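You operate a simulated robot arm through the tools that you are given. There is no shell and no other tool. Be economical: measure what you need, move in short steps, check, and stop when the job is done.

Carry out the task below with a simulated robot arm. There is one attempt and no reset: what you move stays moved.

TASK
Start the racing game: cartridge into the console, console on, input 1, television on.
Fine: leave the other cartridges and the plugs.

It is judged by the outcome, as a careful person would: the job done as asked, and still so three seconds after it is handed in. It fails if anything else is knocked over, pushed out of place, dropped, spilled or broken.

THE ROBOT
A 6-joint arm with a two-finger parallel gripper, fixed in place. Base frame: the origin is at the foot of the arm, x ahead of it, y to its left, z up. Units: m, degrees, N and s.
Its first joint turns from -66.0 to 66.0 degrees. Payload 2.9 kg.
The TCP is the grasp point between the finger pads, 0.03 m short of the fingertips. In the tool frame z runs along the fingers and y along their closing line. Largest opening 0.11 m; finger width 0.02, thickness 0.01; the body of the gripper, 0.048 by 0.112 m, starts 0.055 m behind the TCP.
Orientation is that of the tool frame in the base frame, as [roll, pitch, yaw] about the fixed x, y, z axes, in that order (R = Rz(yaw) Ry(pitch) Rx(roll)). With the fingers straight down and closing along the base's y, the tool's x points along the base's -x, its y along +y and its z along -z.

THE INTERFACE
- The arm moves only by the tool servo_tool. Its arguments are lists of equal length, an entry for each row: "dp": the shift along the base's x, y, z in m, a list of three; "rot": the turn, a rotation vector about the base's x, y, z in degrees, a list of three; "claw": the opening, from 0 (shut) to 1 (fully open). In form: {"dp": [[x, y, z], ...], "rot": [[ax, ay, az], ...], "claw": [claw, ...]}. A call has 1 to 12 rows; each row shifts and turns the commanded pose from where the row before left it. Each row takes 0.2 s and may step no farther than 0.05 m and 8.6 degrees from the row before; otherwise, or with a gripper value out of range, the whole call is refused. A pose out of reach is approached as far as the arm can. The call stops where the force on the tool passes 40 N (or 10 N more than at its start, if that is more) or the arm is blocked; 0.2 s more then pass. The fingers move at their own pace (about 0.108 m/s each) and stop on an object; they squeeze with about 33 N. The grip force told is the motor's: it shows also when the fingers shut on nothing. Time passes only in rows, and 0.2 s behind the last, so rows that do not move let the fingers close. It gives the time, the measured TCP pose, the force on the tool (base axes), the opening and the grip force at its end, in the units of the frame above (readings bear some noise), and new pictures: "show" is both (left out), scene, wrist or none.
- Cameras (640 x 400 px; columns grow to the right, rows downward): "scene" is fixed at [0.0811, 0.4525, 1.3733]; the picture's right is [-0.50, -0.87, 0.00], its down [-0.60, 0.34, -0.73] and it looks along [0.63, -0.36, -0.69] (base axes); focal length 342 px, centre (320, 200). "wrist" rides on the gripper at [-0.036, 0, -0.057] in the tool frame; the picture's right is [0.00, -1.00, 0.00], its down [0.97, 0.00, -0.24] and it looks along [0.24, 0.00, 0.97] (tool axes); focal length 218 px, centre (320, 200). There is no depth. A picture from a camera that has moved, and an enlarged one, comes with that camera's place and axes in the base frame and with its lens. The place of the scene camera against the robot may be out by one fixed shift of up to 0.018 m in any direction.
- close_up(camera, box): a new picture of the part [left, top, right, bottom] of that camera's present view, enlarged. The clock stands still meanwhile.
- hand_in(): hands the job in; it is judged then, once.

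Work in short steps. Places have to be worked out from the pictures, the camera data and where the tool is seen: move nearer, look again, correct. Check each grasp and each placing, and mend what went wrong. You have 120 turns and 150 pictures in all, those below and enlarged ones among them. Open the gripper and draw the arm clear of the work before you hand the job in, unless the task says otherwise; then end with one line.

The tools are called after "Call:" as a command line: name --argument value ..., lists and objects as JSON in quotes. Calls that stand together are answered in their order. servo_tool: Moves the arm, as the interface text tells. Its arguments: {"type":"object","properties":{"dp":{"type":"array"},"rot":{"type":"array"},"claw":{"type":"array"},"show":{"type":"string","enum":["both","scene","wrist","none"]}},"required":["dp","rot","claw"]} The other tools are called the same way: close_up (camera, box) takes an enlarged picture of a part of a camera's view; hand_in () hands the job in.

At the start:

```text
time_s: 0.0
eef_pos: [0.4064, 0.0444, 1.1056]
orientation: [-179.9, -0.1, 180.0]
force: [-0.3, 0.9, -0.6]
gripper_width: 0.1103
grasp_force: 0.0
```

scene: 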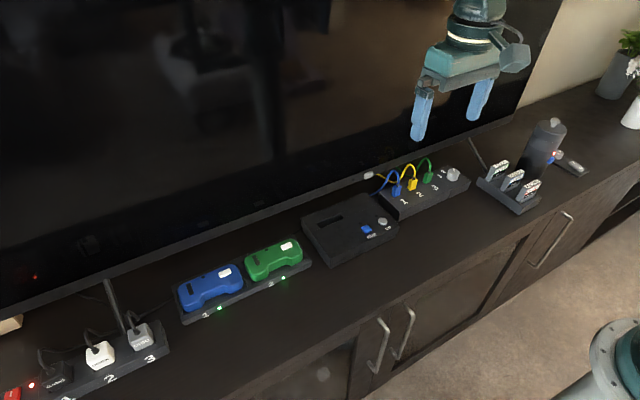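
wrist: 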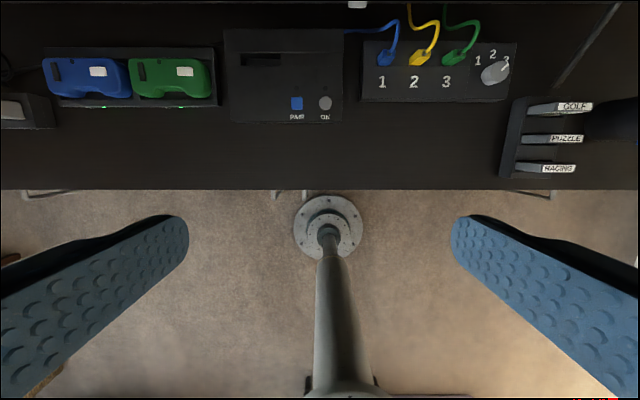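

The racing cartridge is the nearest one in the rack on the right. I'll enlarge the key areas first.

Call:
close_up --camera "scene" --box '[460, 100, 620, 220]'

Call:
close_up --camera "scene" --box '[290, 140, 480, 280]'

Call:
close_up --camera "wrist" --box '[340, 0, 640, 190]'

Call:
close_up --camera "scene" --box '[0, 250, 200, 400]'

```text
3.33 times, centred on (540, 160) of scene
camera zoom: at [0.0811, 0.4525, 1.3733], right [-0.5, -0.87, 0.0], down [-0.6, 0.34, -0.73], along [0.63, -0.36, -0.69], focal length 1140 px, centre (-413, 333)
```

zoom: 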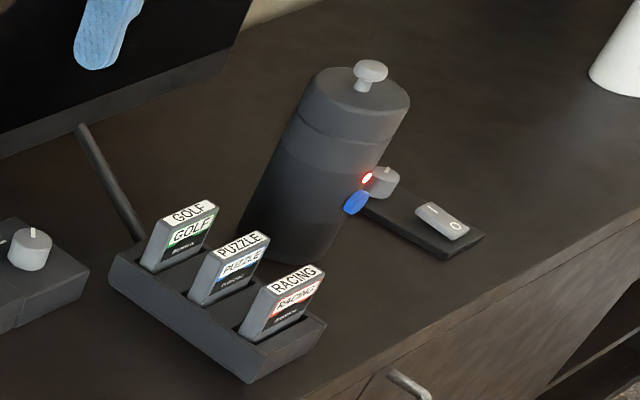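

```text
2.86 times, centred on (385, 210) of scene
camera zoom: at [0.0811, 0.4525, 1.3733], right [-0.5, -0.87, 0.0], down [-0.6, 0.34, -0.73], along [0.63, -0.36, -0.69], focal length 977 px, centre (134, 171)
```

zoom: 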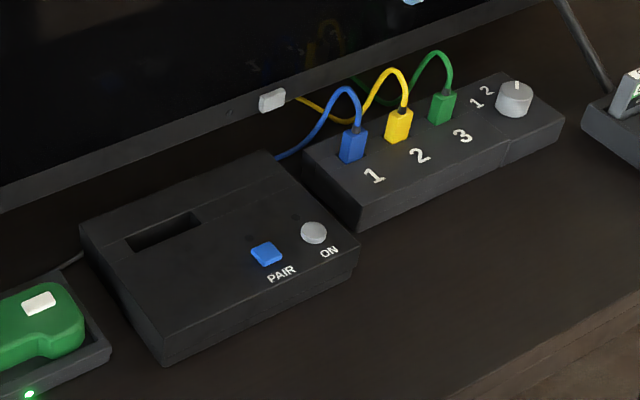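

```text
2.11 times, centred on (490, 95) of wrist
camera zoom: at [0.4412, 0.0448, 1.1612], right [0.0, -1.0, 0.0], down [-0.97, 0.0, 0.24], along [-0.24, 0.0, -0.97], focal length 460 px, centre (-38, 421)
```

zoom: 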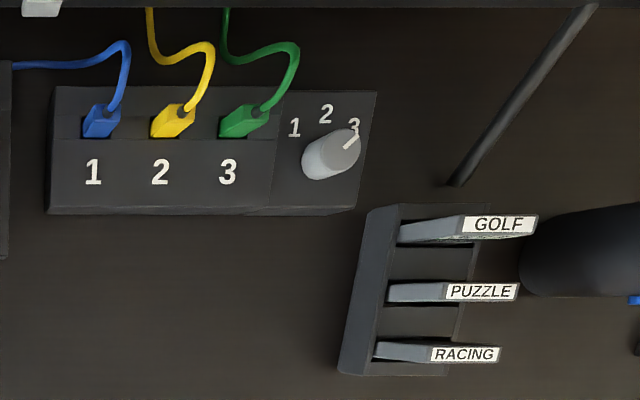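

```text
2.67 times, centred on (100, 325) of scene
camera zoom: at [0.0811, 0.4525, 1.3733], right [-0.5, -0.87, 0.0], down [-0.6, 0.34, -0.73], along [0.63, -0.36, -0.69], focal length 912 px, centre (907, -133)
```

zoom: 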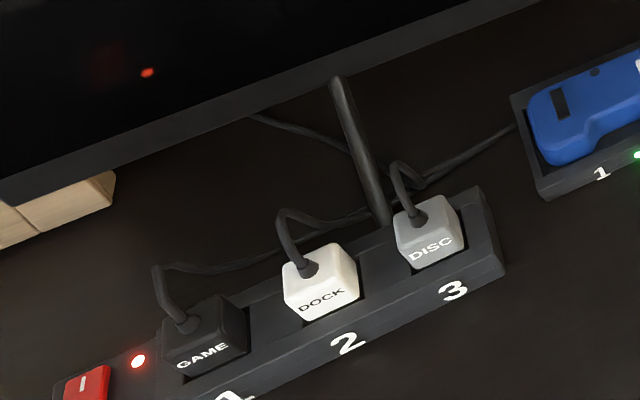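

By triangulation, the shelf seems to be nearer z≈0.7 than 0.49, with the racing cartridge near (0.40, -0.40). I'll move partway there, staying high, to get a second viewpoint and check this.

Call:
servo_tool --dp '[[0, -0.045, 0], [0, -0.045, 0], [0, -0.045, 0], [0, -0.045, 0], [0, -0.045, 0], [0, -0.045, 0]]' --rot '[[0, 0, 0], [0, 0, 0], [0, 0, 0], [0, 0, 0], [0, 0, 0], [0, 0, 0]]' --claw '[1, 1, 1, 1, 1, 1]' --show "both"

```text
time_s: 1.4
eef_pos: [0.409, -0.2266, 1.105]
orientation: [179.9, -0.1, -179.9]
force: [0.5, -0.6, 0.5]
gripper_width: 0.11
grasp_force: 0.0
camera wrist: at [0.444, -0.2261, 1.1614], right [0.0, -1.0, 0.0], down [-0.97, 0.0, 0.24], along [-0.24, 0.0, -0.97], focal length 218 px, centre (320, 200)
```

scene: 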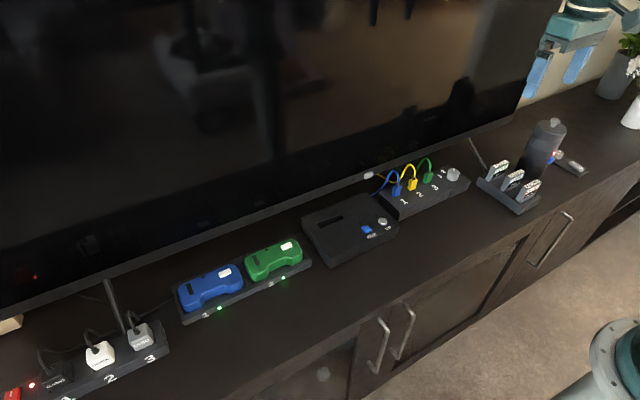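
wrist: 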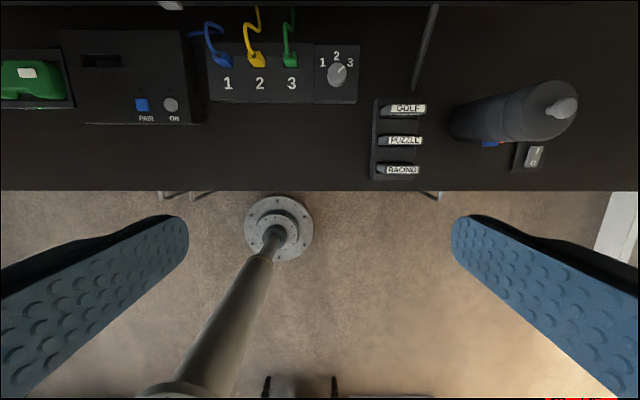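

Using parallax from the two wrist views, the console's ON button is at about (0.516, 0.036, 0.75), the racing cartridge's top at (0.404, -0.369, 0.78) and the selector knob at (0.564, -0.257, 0.75). I'll move above the cartridge for a better look.

Call:
servo_tool --dp '[[0, -0.045, -0.03], [0, -0.045, -0.03], [0, -0.045, -0.03], [0, -0.007, -0.03], [0, 0, -0.03]]' --rot '[[0, 0, 0], [0, 0, 0], [0, 0, 0], [0, 0, 0], [0, 0, 0]]' --claw '[1, 1, 1, 1, 1]' --show "wrist"

```text
refused: row 1 steps farther than a row can; nothing moved
```

That row was slightly too long, so I'm splitting the motion into smaller steps.

Call:
servo_tool --dp '[[0, -0.036, -0.025], [0, -0.036, -0.025], [0, -0.036, -0.025], [0, -0.036, -0.025], [0, 0, -0.025], [0, 0, -0.025]]' --rot '[[0, 0, 0], [0, 0, 0], [0, 0, 0], [0, 0, 0], [0, 0, 0], [0, 0, 0]]' --claw '[1, 1, 1, 1, 1, 1]' --show "both"

```text
time_s: 2.8
eef_pos: [0.4045, -0.3681, 0.9537]
orientation: [180.0, 0.0, -180.0]
force: [0.5, 0.3, -0.5]
gripper_width: 0.1096
grasp_force: 0.0
camera wrist: at [0.4403, -0.3688, 1.0109], right [0.0, -1.0, 0.0], down [-0.97, 0.0, 0.24], along [-0.24, 0.0, -0.97], focal length 218 px, centre (320, 200)
```

scene: 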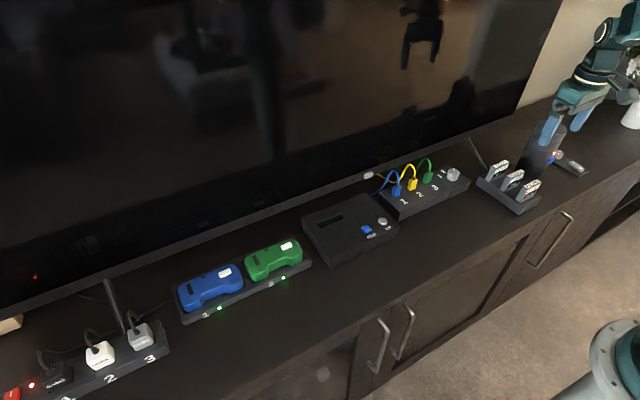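
wrist: 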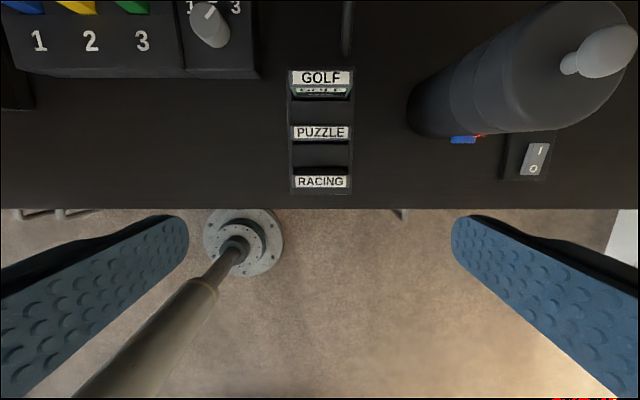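

The racing cartridge's top is at about (0.402, -0.372, 0.775), 57 mm wide along y, so I can grip it across its width. The cylinder is about 6 cm clear of the gripper. I'll go down part of the way and check.

Call:
servo_tool --dp '[[-0.002, -0.004, -0.04], [0, 0, -0.04], [0, 0, -0.04], [0, 0, -0.035]]' --rot '[[0, 0, 0], [0, 0, 0], [0, 0, 0], [0, 0, 0]]' --claw '[0.9, 0.9, 0.9, 0.9]' --show "both"

Call:
close_up --camera "scene" --box '[460, 90, 620, 230]'

```text
time_s: 3.8
eef_pos: [0.4065, -0.372, 0.8018]
orientation: [-179.8, 0.1, 179.9]
force: [0.4, 0.0, -0.4]
gripper_width: 0.099
grasp_force: 0.1
camera wrist: at [0.4413, -0.3715, 0.858], right [0.0, -1.0, 0.0], down [-0.97, 0.0, 0.24], along [-0.24, 0.0, -0.97], focal length 218 px, centre (320, 200)
```

scene: 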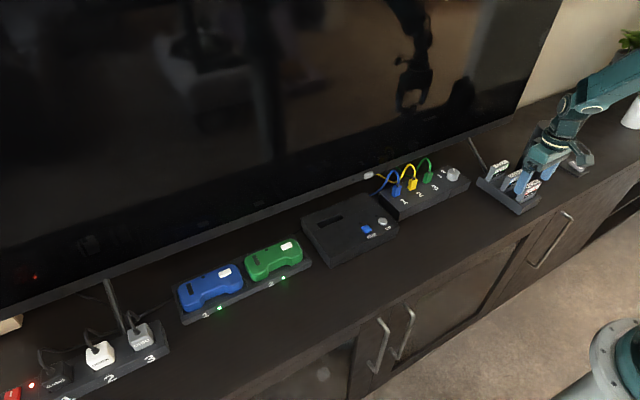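
wrist: 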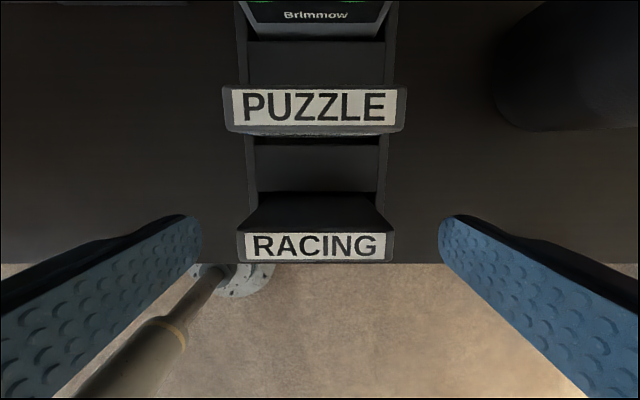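

```text
2.86 times, centred on (540, 160) of scene
camera zoom: at [0.0811, 0.4525, 1.3733], right [-0.5, -0.87, 0.0], down [-0.6, 0.34, -0.73], along [0.63, -0.36, -0.69], focal length 977 px, centre (-309, 314)
```

zoom: 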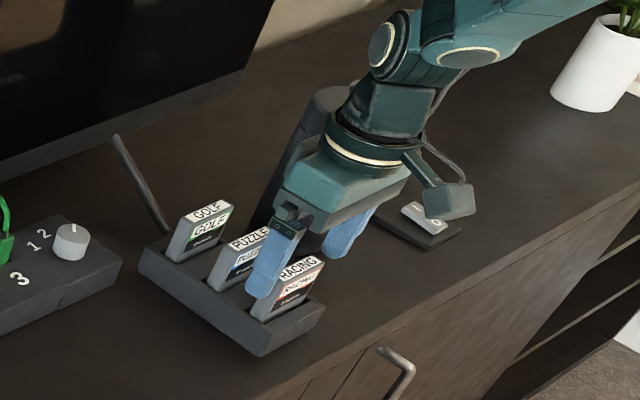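

The cartridge top is near x≈0.403, y≈-0.370, and the fingers straddle it well. I'll shift x by -4 mm and lower to grasp depth.

Call:
servo_tool --dp '[[-0.004, 0.001, -0.015], [0, 0, -0.015], [0, 0, -0.008]]' --rot '[[0, 0, 0], [0, 0, 0], [0, 0, 0]]' --claw '[0.9, 0.9, 0.9]' --show "wrist"

Call:
close_up --camera "scene" --box '[480, 130, 580, 220]'

```text
time_s: 4.6
eef_pos: [0.4012, -0.3701, 0.7602]
orientation: [180.0, 0.0, -180.0]
force: [-0.5, 0.7, -0.2]
gripper_width: 0.0988
grasp_force: 0.0
camera wrist: at [0.4355, -0.3708, 0.8175], right [0.0, -1.0, 0.0], down [-0.97, 0.0, 0.24], along [-0.24, 0.0, -0.97], focal length 218 px, centre (320, 200)
```

wrist: 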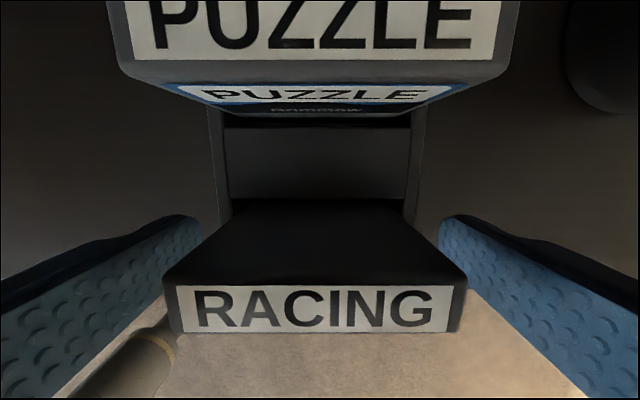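

```text
4.44 times, centred on (530, 175) of scene
camera zoom: at [0.0811, 0.4525, 1.3733], right [-0.5, -0.87, 0.0], down [-0.6, 0.34, -0.73], along [0.63, -0.36, -0.69], focal length 1520 px, centre (-613, 311)
```

zoom: 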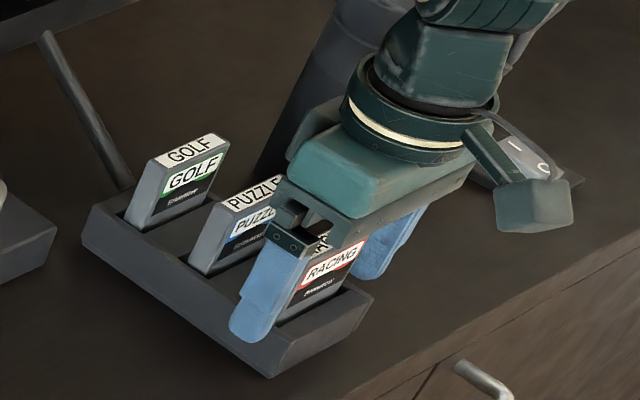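

Cartridge top z≈0.782, tips at 0.73, centred in y; x should go up by about 3 mm. I'll adjust and close.

Call:
servo_tool --dp '[[0.003, 0, 0], [0, 0, 0], [0, 0, 0], [0, 0, 0]]' --rot '[[0, 0, 0], [0, 0, 0], [0, 0, 0], [0, 0, 0]]' --claw '[0.9, 0.4, 0, 0]' --show "wrist"

```text
time_s: 5.6
eef_pos: [0.4044, -0.3705, 0.7599]
orientation: [179.9, 0.0, -179.9]
force: [2.0, 12.5, 3.4]
gripper_width: 0.0796
grasp_force: 45.2
camera wrist: at [0.4383, -0.3701, 0.8174], right [0.0, -1.0, 0.0], down [-0.97, 0.0, 0.24], along [-0.24, 0.0, -0.97], focal length 218 px, centre (320, 200)
```

wrist: 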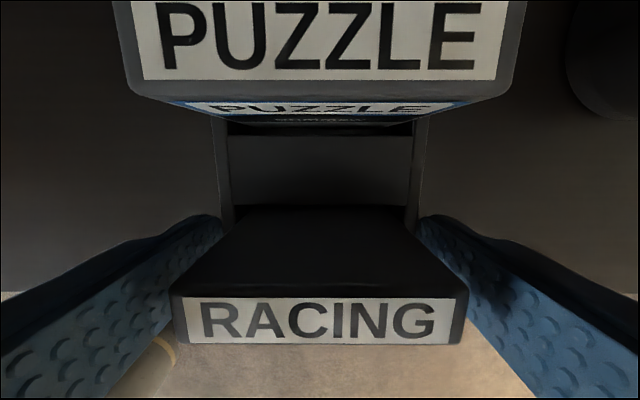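

The opening stopped at 79.6 mm with 12 N sideways, so the tips have closed on the rack and not the cartridge. I'll open, rise 18 mm and close again.

Call:
servo_tool --dp '[[0, 0, 0], [0, 0, 0], [0, 0, 0.018], [0, 0, 0]]' --rot '[[0, 0, 0], [0, 0, 0], [0, 0, 0], [0, 0, 0]]' --claw '[0.9, 0.9, 0.9, 0.9]' --show "both"

Call:
close_up --camera "scene" --box '[480, 130, 580, 220]'

```text
time_s: 6.6
eef_pos: [0.4023, -0.3746, 0.7778]
orientation: [180.0, 0.0, -180.0]
force: [-0.5, 0.0, 0.4]
gripper_width: 0.0989
grasp_force: 0.0
camera wrist: at [0.4371, -0.3731, 0.8358], right [0.0, -1.0, 0.0], down [-0.97, 0.0, 0.24], along [-0.24, 0.0, -0.97], focal length 218 px, centre (320, 200)
```

scene: 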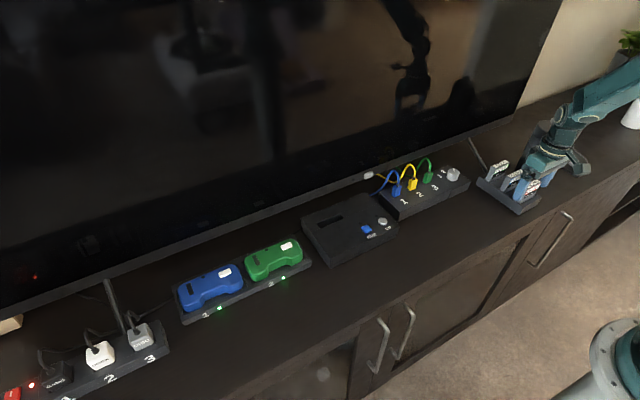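
wrist: 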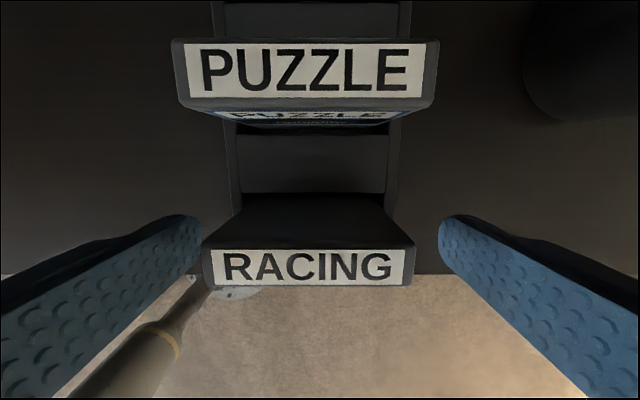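

```text
4.44 times, centred on (530, 175) of scene
camera zoom: at [0.0811, 0.4525, 1.3733], right [-0.5, -0.87, 0.0], down [-0.6, 0.34, -0.73], along [0.63, -0.36, -0.69], focal length 1520 px, centre (-613, 311)
```

zoom: 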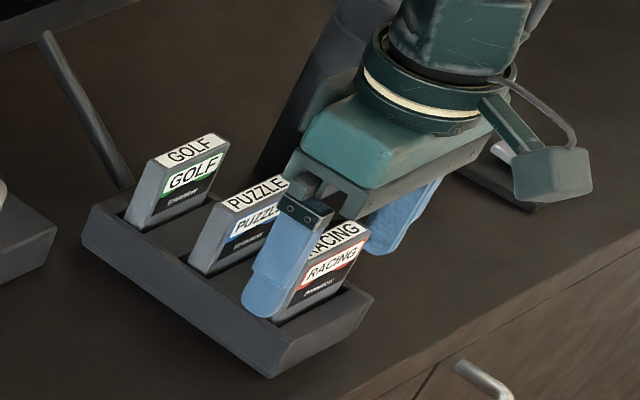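

The rack hasn't visibly moved. The cartridge is estimated at 64 mm wide, centred at y≈-0.370, so I'll shift y by 4 mm and close.

Call:
servo_tool --dp '[[0.001, 0.003, 0], [0, 0, 0], [0, 0, 0], [0, 0, 0]]' --rot '[[0, 0, 0], [0, 0, 0], [0, 0, 0], [0, 0, 0]]' --claw '[0.8, 0.4, 0, 0]' --show "wrist"

Call:
close_up --camera "scene" --box '[480, 130, 580, 220]'

```text
time_s: 7.6
eef_pos: [0.4046, -0.3703, 0.7791]
orientation: [-180.0, 0.0, 180.0]
force: [0.1, 0.6, 0.3]
gripper_width: 0.0612
grasp_force: 33.0
camera wrist: at [0.4386, -0.3694, 0.8359], right [0.0, -1.0, 0.0], down [-0.97, 0.0, 0.24], along [-0.24, 0.0, -0.97], focal length 218 px, centre (320, 200)
```

wrist: 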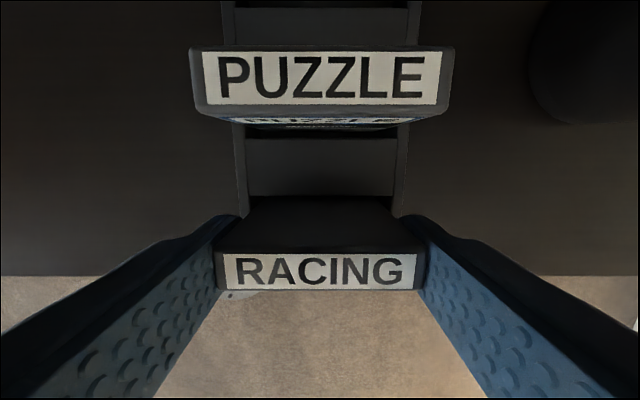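

```text
4.44 times, centred on (530, 175) of scene
camera zoom: at [0.0811, 0.4525, 1.3733], right [-0.5, -0.87, 0.0], down [-0.6, 0.34, -0.73], along [0.63, -0.36, -0.69], focal length 1520 px, centre (-613, 311)
```

zoom: 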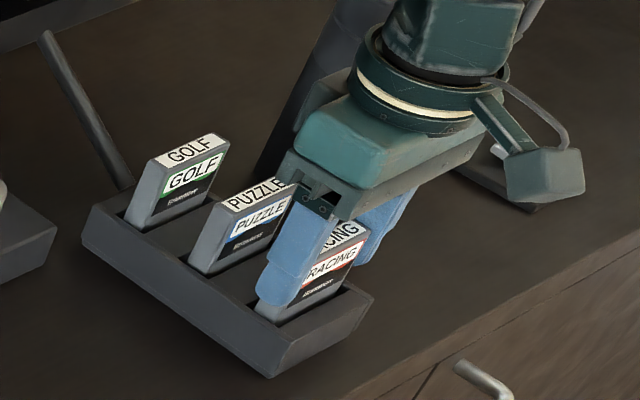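

I have a firm grasp at 61 mm and 33 N with no side load. Lifting straight up.

Call:
servo_tool --dp '[[0, 0, 0.01], [0, 0, 0.02], [0, 0, 0.03], [0, 0, 0.04], [0, 0, 0.04]]' --rot '[[0, 0, 0], [0, 0, 0], [0, 0, 0], [0, 0, 0], [0, 0, 0]]' --claw '[0, 0, 0, 0, 0]' --show "both"

Call:
close_up --camera "scene" --box '[480, 80, 620, 220]'

```text
time_s: 8.8
eef_pos: [0.4048, -0.3693, 0.9184]
orientation: [180.0, 0.0, 180.0]
force: [0.2, 0.1, 0.2]
gripper_width: 0.0609
grasp_force: 33.1
camera wrist: at [0.4398, -0.3688, 0.9756], right [0.0, -1.0, 0.0], down [-0.97, 0.0, 0.24], along [-0.24, 0.0, -0.97], focal length 218 px, centre (320, 200)
```

scene: 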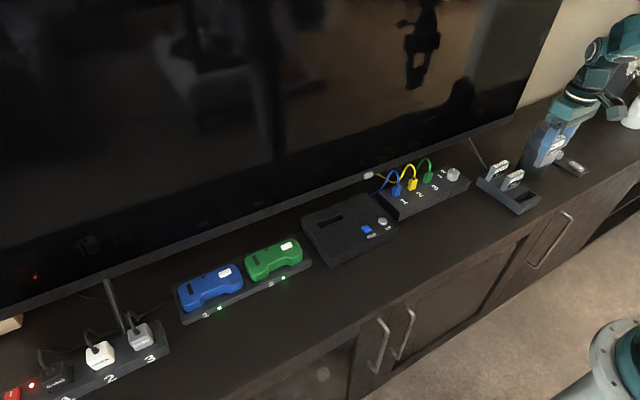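
wrist: 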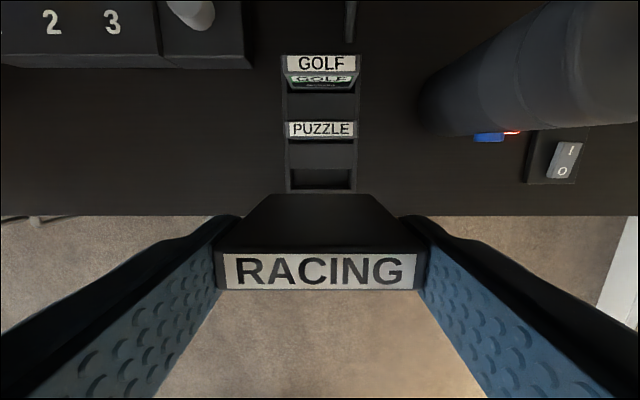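

```text
2.86 times, centred on (550, 150) of scene
camera zoom: at [0.0811, 0.4525, 1.3733], right [-0.5, -0.87, 0.0], down [-0.6, 0.34, -0.73], along [0.63, -0.36, -0.69], focal length 977 px, centre (-337, 343)
```

zoom: 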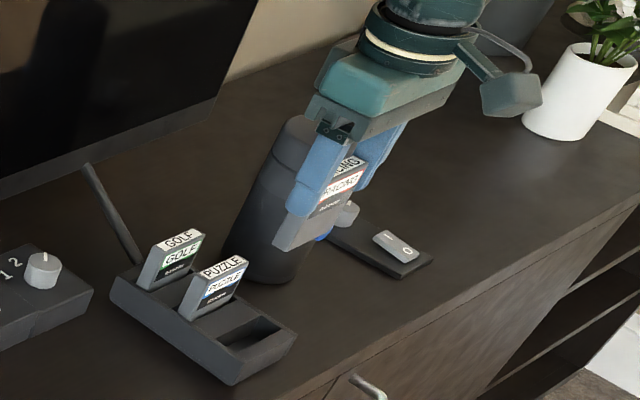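

The cartridge is out cleanly and hangs about 75 mm below its top; the rack and the other cartridges are undisturbed. I'll raise it a little and carry it toward the console for a look at the slot.

Call:
servo_tool --dp '[[0, 0.02, 0.03], [0.01, 0.045, 0.01], [0.01, 0.045, 0], [0.01, 0.045, 0], [0.01, 0.045, 0], [0.01, 0.045, 0], [0.01, 0.045, 0], [0.01, 0.045, 0], [0.01, 0.045, 0], [0.01, 0.045, 0], [0.005, 0.045, 0], [0, 0.045, 0]]' --rot '[[0, 0, 0], [0, 0, 0], [0, 0, 0], [0, 0, 0], [0, 0, 0], [0, 0, 0], [0, 0, 0], [0, 0, 0], [0, 0, 0], [0, 0, 0], [0, 0, 0], [0, 0, 0]]' --claw '[0, 0, 0, 0, 0, 0, 0, 0, 0, 0, 0, 0]' --show "both"

Call:
close_up --camera "wrist" --box '[180, 0, 460, 200]'

```text
time_s: 11.4
eef_pos: [0.5001, 0.1469, 0.9587]
orientation: [180.0, 0.0, 180.0]
force: [-0.5, -0.1, 0.4]
gripper_width: 0.0615
grasp_force: 33.0
camera wrist: at [0.5347, 0.1469, 1.0155], right [0.0, -1.0, 0.0], down [-0.97, 0.0, 0.24], along [-0.24, 0.0, -0.97], focal length 218 px, centre (320, 200)
```

scene: 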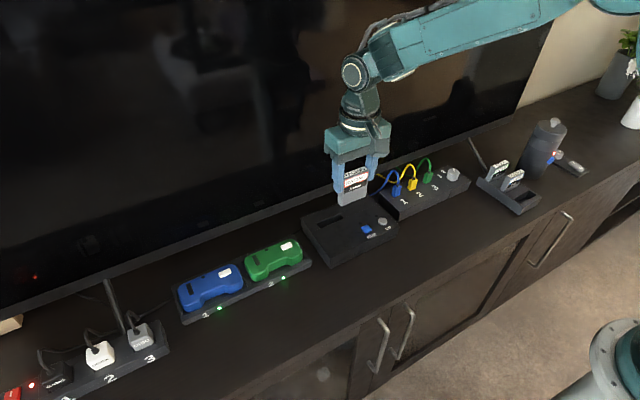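
wrist: 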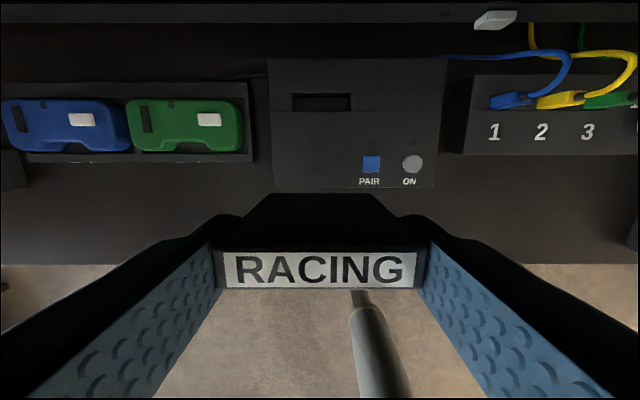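

```text
2.00 times, centred on (320, 100) of wrist
camera zoom: at [0.5347, 0.1469, 1.0155], right [0.0, -1.0, 0.0], down [-0.97, 0.0, 0.24], along [-0.24, 0.0, -0.97], focal length 436 px, centre (320, 400)
```

zoom: 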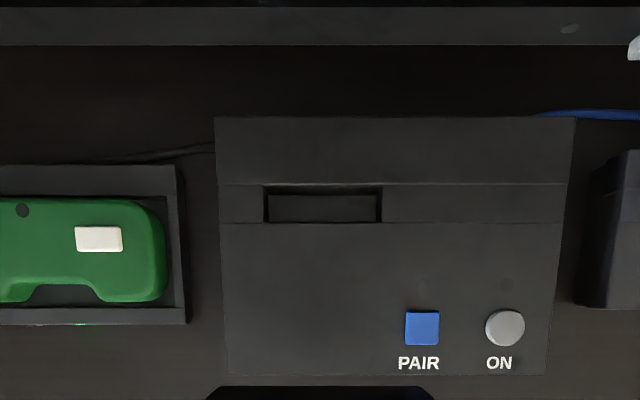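

The slot centre is estimated at (0.5835, 0.1455), with the console top at z≈0.745, and the slot is about 67×19 mm against a 61×14 mm cartridge. The TV front is near x≈0.65, so I'll approach in small steps.

Call:
servo_tool --dp '[[0.02, 0, -0.02], [0.02, 0, -0.02], [0.02, 0, -0.02], [0.014, 0, -0.02]]' --rot '[[0, 0, 0], [0, 0, 0], [0, 0, 0], [0, 0, 0]]' --claw '[0, 0, 0, 0]' --show "both"

Call:
close_up --camera "scene" --box '[270, 100, 450, 260]'

Call:
close_up --camera "wrist" --box '[200, 100, 440, 300]'

```text
time_s: 12.4
eef_pos: [0.5747, 0.1462, 0.8778]
orientation: [-180.0, 0.0, 180.0]
force: [0.1, -0.6, 0.4]
gripper_width: 0.0609
grasp_force: 33.2
camera wrist: at [0.6091, 0.1459, 0.9346], right [0.0, -1.0, 0.0], down [-0.97, 0.0, 0.24], along [-0.24, 0.0, -0.97], focal length 218 px, centre (320, 200)
```

scene: 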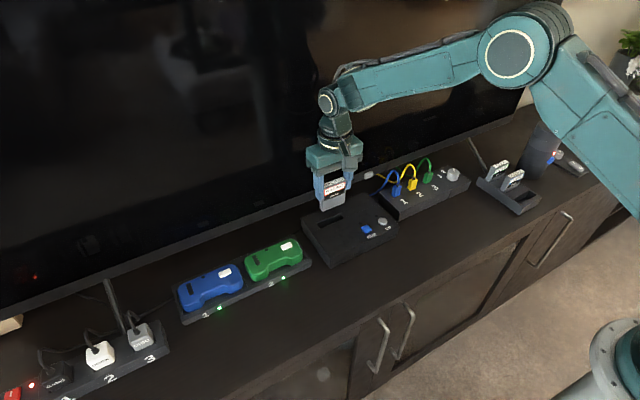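
wrist: 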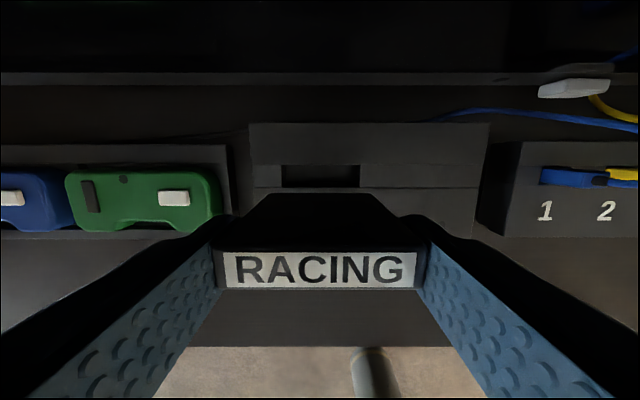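

```text
2.50 times, centred on (360, 180) of scene
camera zoom: at [0.0811, 0.4525, 1.3733], right [-0.5, -0.87, 0.0], down [-0.6, 0.34, -0.73], along [0.63, -0.36, -0.69], focal length 855 px, centre (220, 250)
```

zoom: 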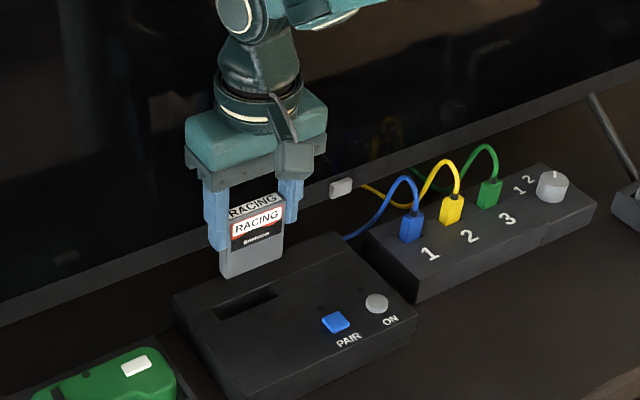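

```text
2.00 times, centred on (320, 200) of wrist
camera zoom: at [0.6091, 0.1459, 0.9346], right [0.0, -1.0, 0.0], down [-0.97, 0.0, 0.24], along [-0.24, 0.0, -0.97], focal length 436 px, centre (320, 200)
```

zoom: 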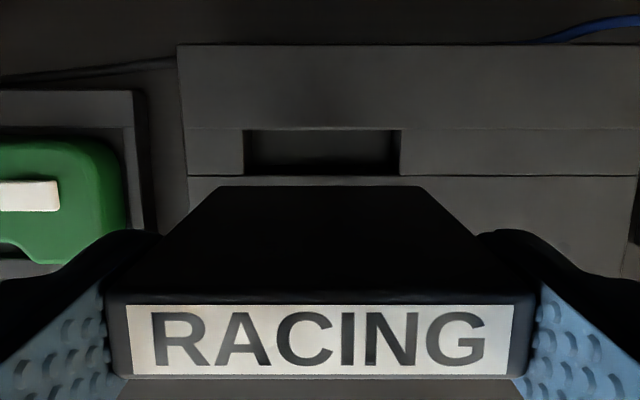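

Slot centre confirmed at (0.584, 0.145); the cartridge bottom is at z≈0.804, centred near (0.574, 0.146). I'll shift by (+10, -1) mm and descend to just above the console.

Call:
servo_tool --dp '[[0.01, -0.001, 0], [0, 0, -0.02], [0, 0, -0.022], [0, 0, 0]]' --rot '[[0, 0, 0], [0, 0, 0], [0, 0, 0], [0, 0, 0]]' --claw '[0, 0, 0, 0]' --show "none"

Call:
close_up --camera "wrist" --box '[200, 100, 440, 300]'

Call:
close_up --camera "scene" --box '[290, 130, 410, 240]'

```text
time_s: 13.4
eef_pos: [0.5836, 0.1465, 0.8383]
orientation: [179.9, 0.0, 179.9]
force: [-0.1, 0.5, -0.4]
gripper_width: 0.0611
grasp_force: 33.2
```

```text
2.00 times, centred on (320, 200) of wrist
camera zoom: at [0.6181, 0.1457, 0.8948], right [0.0, -1.0, 0.0], down [-0.97, 0.0, 0.24], along [-0.24, 0.0, -0.97], focal length 436 px, centre (320, 200)
```

zoom: 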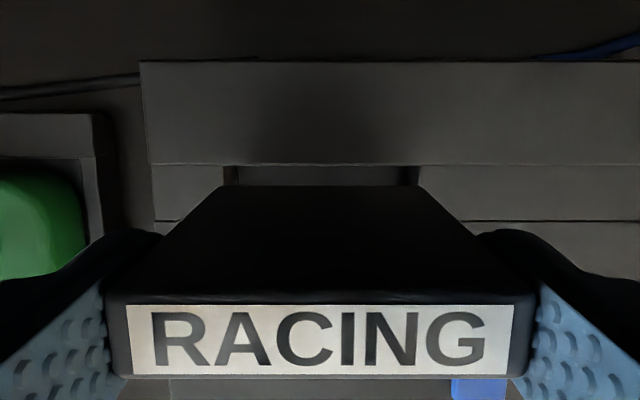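

```text
3.64 times, centred on (350, 185) of scene
camera zoom: at [0.0811, 0.4525, 1.3733], right [-0.5, -0.87, 0.0], down [-0.6, 0.34, -0.73], along [0.63, -0.36, -0.69], focal length 1243 px, centre (211, 254)
```

zoom: 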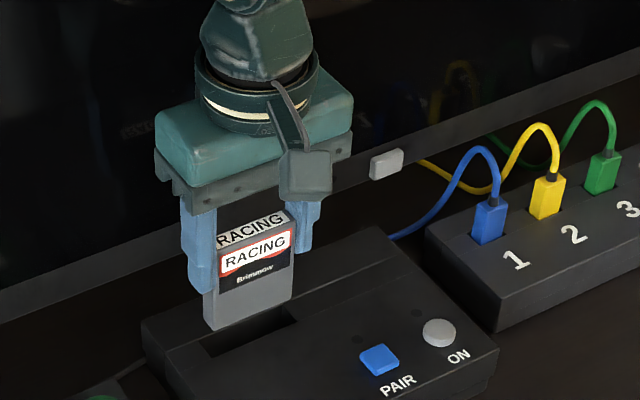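

Aligned within about 1 mm: the slot spans x 0.574–0.594 and the cartridge about 0.576–0.590. I'll nudge (+1, -1) mm and lower slowly under the force guard.

Call:
servo_tool --dp '[[0.001, -0.001, -0.01], [0, 0, -0.008], [0, 0, -0.008], [0, 0, -0.006]]' --rot '[[0, 0, 0], [0, 0, 0], [0, 0, 0], [0, 0, 0]]' --claw '[0, 0, 0, 0]' --show "none"

Call:
close_up --camera "scene" --box '[290, 130, 410, 240]'

```text
time_s: 14.4
eef_pos: [0.5842, 0.1435, 0.807]
orientation: [180.0, -0.1, -180.0]
force: [0.2, -0.1, -0.4]
gripper_width: 0.0615
grasp_force: 33.1
```

```text
3.64 times, centred on (350, 185) of scene
camera zoom: at [0.0811, 0.4525, 1.3733], right [-0.5, -0.87, 0.0], down [-0.6, 0.34, -0.73], along [0.63, -0.36, -0.69], focal length 1243 px, centre (211, 254)
```

zoom: 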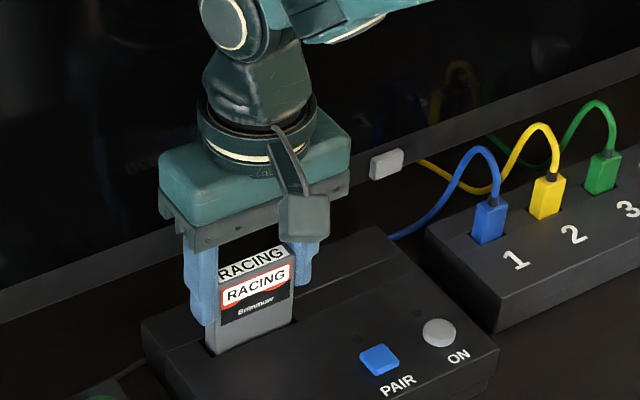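

The bottom has entered the slot with no force. I'll keep lowering, stopping before the fingertips reach the console top.

Call:
servo_tool --dp '[[0, 0, -0.008], [0, 0, -0.008], [0, 0, -0.006], [0, 0, 0]]' --rot '[[0, 0, 0], [0, 0, 0], [0, 0, 0], [0, 0, 0]]' --claw '[0, 0, 0, 0]' --show "none"

Call:
close_up --camera "scene" --box '[290, 130, 410, 240]'

```text
time_s: 15.4
eef_pos: [0.5855, 0.1434, 0.7874]
orientation: [180.0, 0.4, 180.0]
force: [1.8, -1.0, 23.8]
gripper_width: 0.0616
grasp_force: 33.0
```

```text
3.64 times, centred on (350, 185) of scene
camera zoom: at [0.0807, 0.4523, 1.3734], right [-0.5, -0.87, 0.0], down [-0.6, 0.34, -0.73], along [0.63, -0.36, -0.69], focal length 1243 px, centre (211, 254)
```

zoom: 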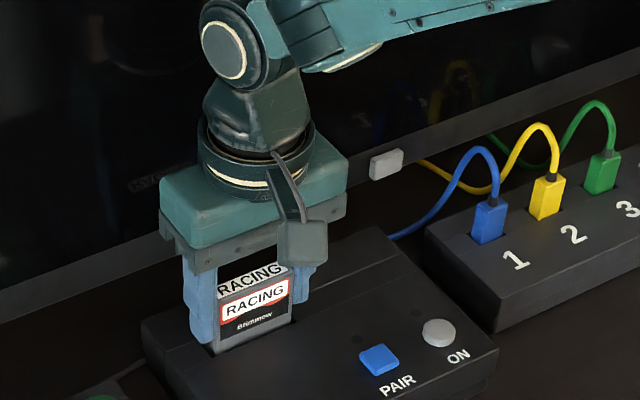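

There's 24 N of resistance at about 33 mm insertion, so it's bottomed out or at a detent. I'll press a few millimetres more to be sure.

Call:
servo_tool --dp '[[0, 0, -0.002], [0, 0, -0.002], [0, 0, 0]]' --rot '[[0, 0, 0], [0, 0, 0], [0, 0, 0]]' --claw '[0, 0, 0]' --show "wrist"

```text
time_s: 16.2
eef_pos: [0.5836, 0.1433, 0.7822]
orientation: [-179.9, 0.3, 179.9]
force: [4.0, -5.2, 23.5]
gripper_width: 0.0611
grasp_force: 33.2
camera wrist: at [0.6188, 0.1434, 0.8395], right [0.0, -1.0, 0.0], down [-0.97, 0.0, 0.24], along [-0.24, 0.0, -0.97], focal length 218 px, centre (320, 200)
```

wrist: 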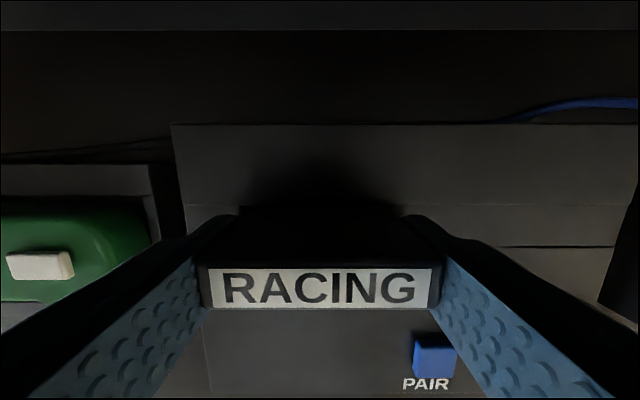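

The label now looks larger, so the gripper slid down over a stopped cartridge: it's seated. I'll release and rise.

Call:
servo_tool --dp '[[0, 0, 0.004], [0, 0, 0], [0, 0, 0], [0, 0, 0.03], [0, 0, 0.04], [0, 0, 0.04]]' --rot '[[0, 0, 0], [0, 0, 0], [0, 0, 0], [0, 0, 0], [0, 0, 0], [0, 0, 0]]' --claw '[0, 0.8, 0.8, 0.8, 0.8, 0.8]' --show "wrist"

Call:
close_up --camera "scene" --box '[290, 130, 410, 240]'

```text
time_s: 17.6
eef_pos: [0.5859, 0.1408, 0.8926]
orientation: [180.0, -0.1, 180.0]
force: [0.6, 0.1, -0.2]
gripper_width: 0.0879
grasp_force: 0.1
camera wrist: at [0.6205, 0.1421, 0.95], right [0.0, -1.0, 0.0], down [-0.97, 0.0, 0.24], along [-0.24, 0.0, -0.97], focal length 218 px, centre (320, 200)
```

wrist: 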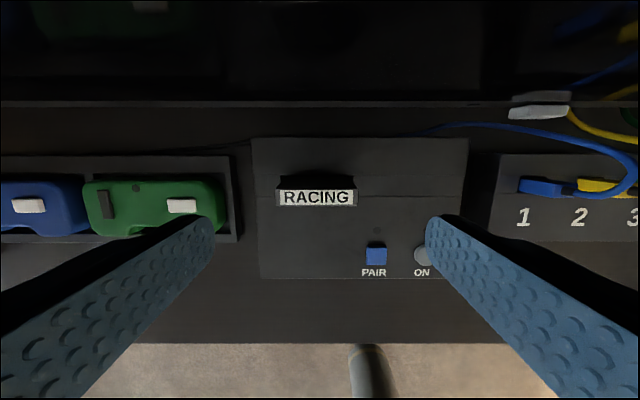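

```text
3.64 times, centred on (350, 185) of scene
camera zoom: at [0.0811, 0.4525, 1.3733], right [-0.5, -0.87, 0.0], down [-0.6, 0.34, -0.73], along [0.63, -0.36, -0.69], focal length 1243 px, centre (211, 254)
```

zoom: 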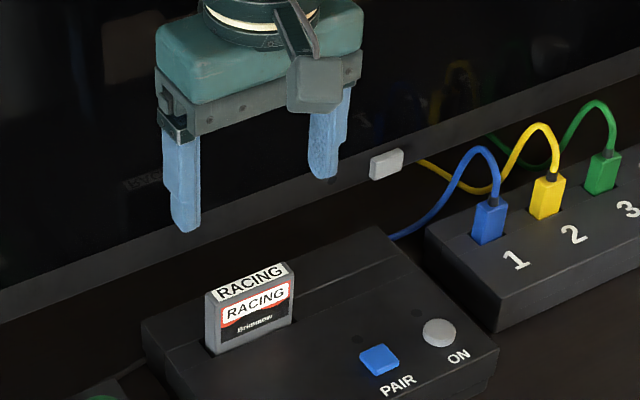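

The cartridge stands upright in the slot with its top at about z=0.789. To confirm it's fully seated, I'll press its top with closed fingers.

Call:
servo_tool --dp '[[-0.002, 0.003, 0], [0, 0, 0], [0, 0, 0], [0, 0, -0.03], [0, 0, -0.03], [0, 0, -0.01], [0, 0, -0.005], [0, 0, -0.004], [0, 0, -0.004]]' --rot '[[0, 0, 0], [0, 0, 0], [0, 0, 0], [0, 0, 0], [0, 0, 0], [0, 0, 0], [0, 0, 0], [0, 0, 0], [0, 0, 0]]' --claw '[0, 0, 0, 0, 0, 0, 0, 0, 0]' --show "wrist"

```text
time_s: 19.5
eef_pos: [0.5861, 0.1456, 0.823]
orientation: [179.8, 0.8, -180.0]
force: [-1.1, -1.0, 8.1]
gripper_width: 0.0
grasp_force: 32.9
stopped in row 9: the force on the tool passed its limit (the readings are from after the stop); the commanded pose is now the measured one
camera wrist: at [0.6204, 0.1464, 0.88], right [0.0, -1.0, 0.0], down [-0.97, 0.0, 0.23], along [-0.23, 0.0, -0.97], focal length 218 px, centre (320, 200)
```

wrist: 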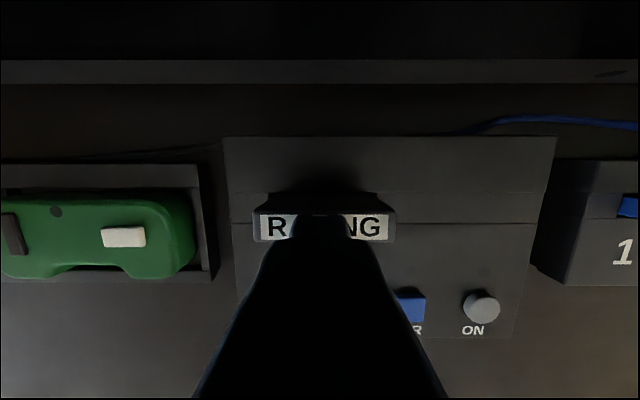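

It held at over 40 N without moving, so it's fully seated. Next I'll rise and move over the ON button at about (0.515, 0.0355).

Call:
servo_tool --dp '[[0, 0, 0.03], [-0.01, -0.03, 0.015], [-0.02, -0.04, 0], [-0.02, -0.04, 0], [-0.021, 0, 0], [0, 0, -0.03], [0, 0, -0.025]]' --rot '[[0, 0, 0], [0, 0, 0], [0, 0, 0], [0, 0, 0], [0, 0, 0], [0, 0, 0], [0, 0, 0]]' --claw '[0, 0, 0, 0, 0, 0, 0]' --show "wrist"

Call:
close_up --camera "scene" --box '[310, 150, 430, 260]'

```text
time_s: 21.1
eef_pos: [0.5121, 0.0372, 0.8097]
orientation: [179.9, 0.6, 180.0]
force: [-0.2, -0.6, 0.5]
gripper_width: 0.0
grasp_force: 33.2
camera wrist: at [0.5461, 0.0366, 0.8667], right [0.0, -1.0, 0.0], down [-0.97, 0.0, 0.23], along [-0.23, 0.0, -0.97], focal length 218 px, centre (320, 200)
```

wrist: 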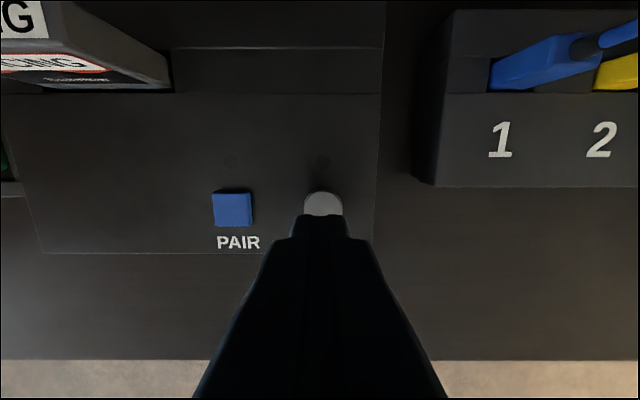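

```text
3.64 times, centred on (370, 205) of scene
camera zoom: at [0.0811, 0.4525, 1.3733], right [-0.5, -0.87, 0.0], down [-0.6, 0.34, -0.73], along [0.63, -0.36, -0.69], focal length 1243 px, centre (138, 182)
```

zoom: 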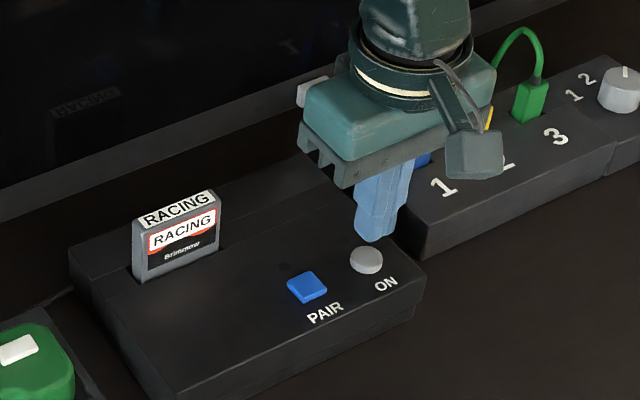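

The tip is centred over ON, and a small unlit indicator sits behind the button. Pressing down slowly.

Call:
servo_tool --dp '[[0, 0, -0.015], [0, 0, -0.008], [0, 0, -0.004], [0, 0, -0.004], [0, 0, -0.003]]' --rot '[[0, 0, 0], [0, 0, 0], [0, 0, 0], [0, 0, 0], [0, 0, 0]]' --claw '[0, 0, 0, 0, 0]' --show "wrist"

```text
time_s: 22.3
eef_pos: [0.5152, 0.0364, 0.7775]
orientation: [180.0, 0.8, -180.0]
force: [-0.4, 0.5, 3.1]
gripper_width: 0.0
grasp_force: 32.8
camera wrist: at [0.5485, 0.0359, 0.8356], right [0.0, -1.0, 0.0], down [-0.97, 0.0, 0.23], along [-0.23, 0.0, -0.97], focal length 218 px, centre (320, 200)
```

wrist: 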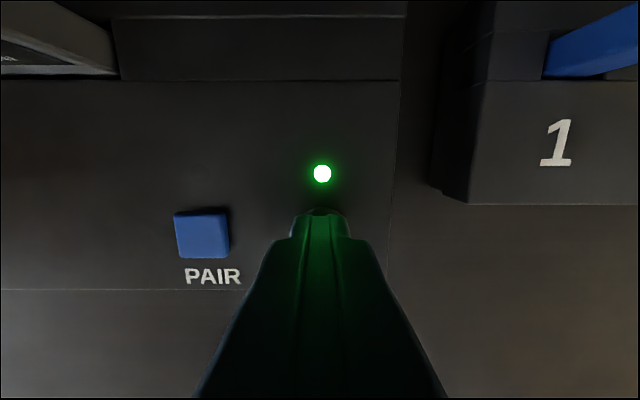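

The green console LED is lit. I'll rise to clearance and move toward the selector knob for a closer look.

Call:
servo_tool --dp '[[0, 0, 0.03], [0, 0, 0.045], [0, 0, 0.045], [0, -0.045, 0.015], [0, -0.048, 0], [0, -0.048, 0], [0, -0.048, 0], [0, -0.048, 0], [0, -0.045, 0]]' --rot '[[0, 0, 0], [0, 0, 0], [0, 0, 0], [0, 0, 0], [0, 0, 0], [0, 0, 0], [0, 0, 0], [0, 0, 0], [0, 0, 0]]' --claw '[0, 0, 0, 0, 0, 0, 0, 0, 0.5]' --show "both"

Call:
close_up --camera "wrist" --box '[160, 0, 440, 200]'

Call:
close_up --camera "scene" --box '[340, 140, 500, 260]'

```text
time_s: 24.3
eef_pos: [0.5149, -0.2468, 0.9125]
orientation: [179.9, 0.5, 180.0]
force: [-0.8, -0.8, 0.5]
gripper_width: 0.055
grasp_force: 0.1
camera wrist: at [0.5481, -0.2467, 0.9701], right [0.0, -1.0, 0.0], down [-0.97, 0.0, 0.23], along [-0.23, 0.0, -0.97], focal length 218 px, centre (320, 200)
```

scene: 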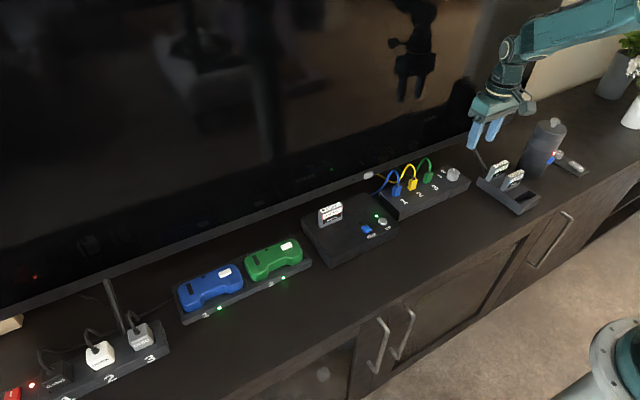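
wrist: 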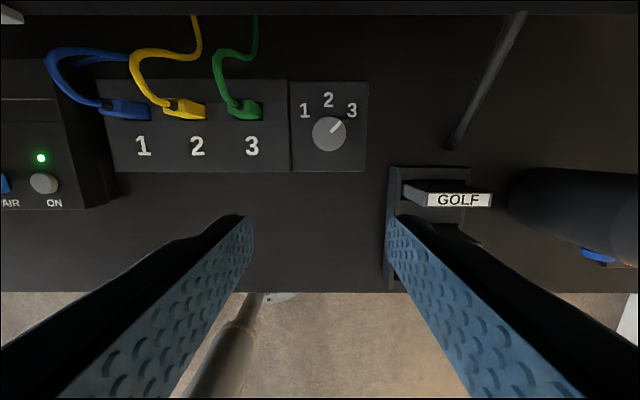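

```text
2.00 times, centred on (300, 100) of wrist
camera zoom: at [0.5481, -0.2467, 0.9701], right [0.0, -1.0, 0.0], down [-0.97, 0.0, 0.23], along [-0.23, 0.0, -0.97], focal length 436 px, centre (360, 400)
```

zoom: 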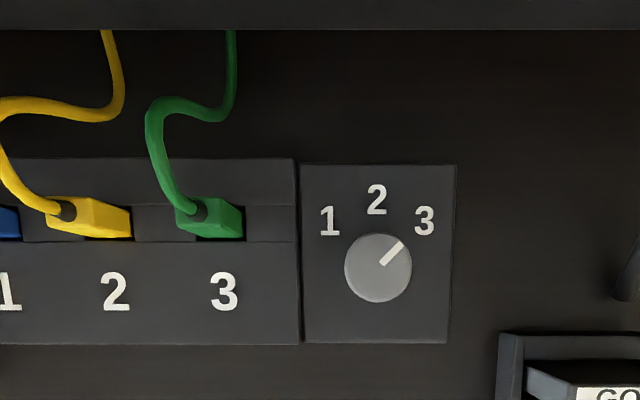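

```text
3.33 times, centred on (420, 200) of scene
camera zoom: at [0.0811, 0.4525, 1.3733], right [-0.5, -0.87, 0.0], down [-0.6, 0.34, -0.73], along [0.63, -0.36, -0.69], focal length 1140 px, centre (-13, 200)
```

zoom: 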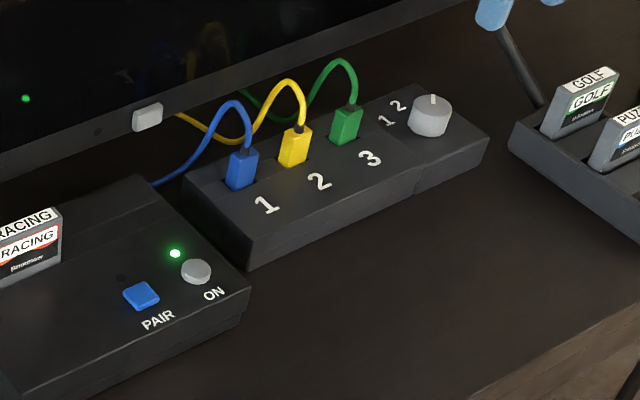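

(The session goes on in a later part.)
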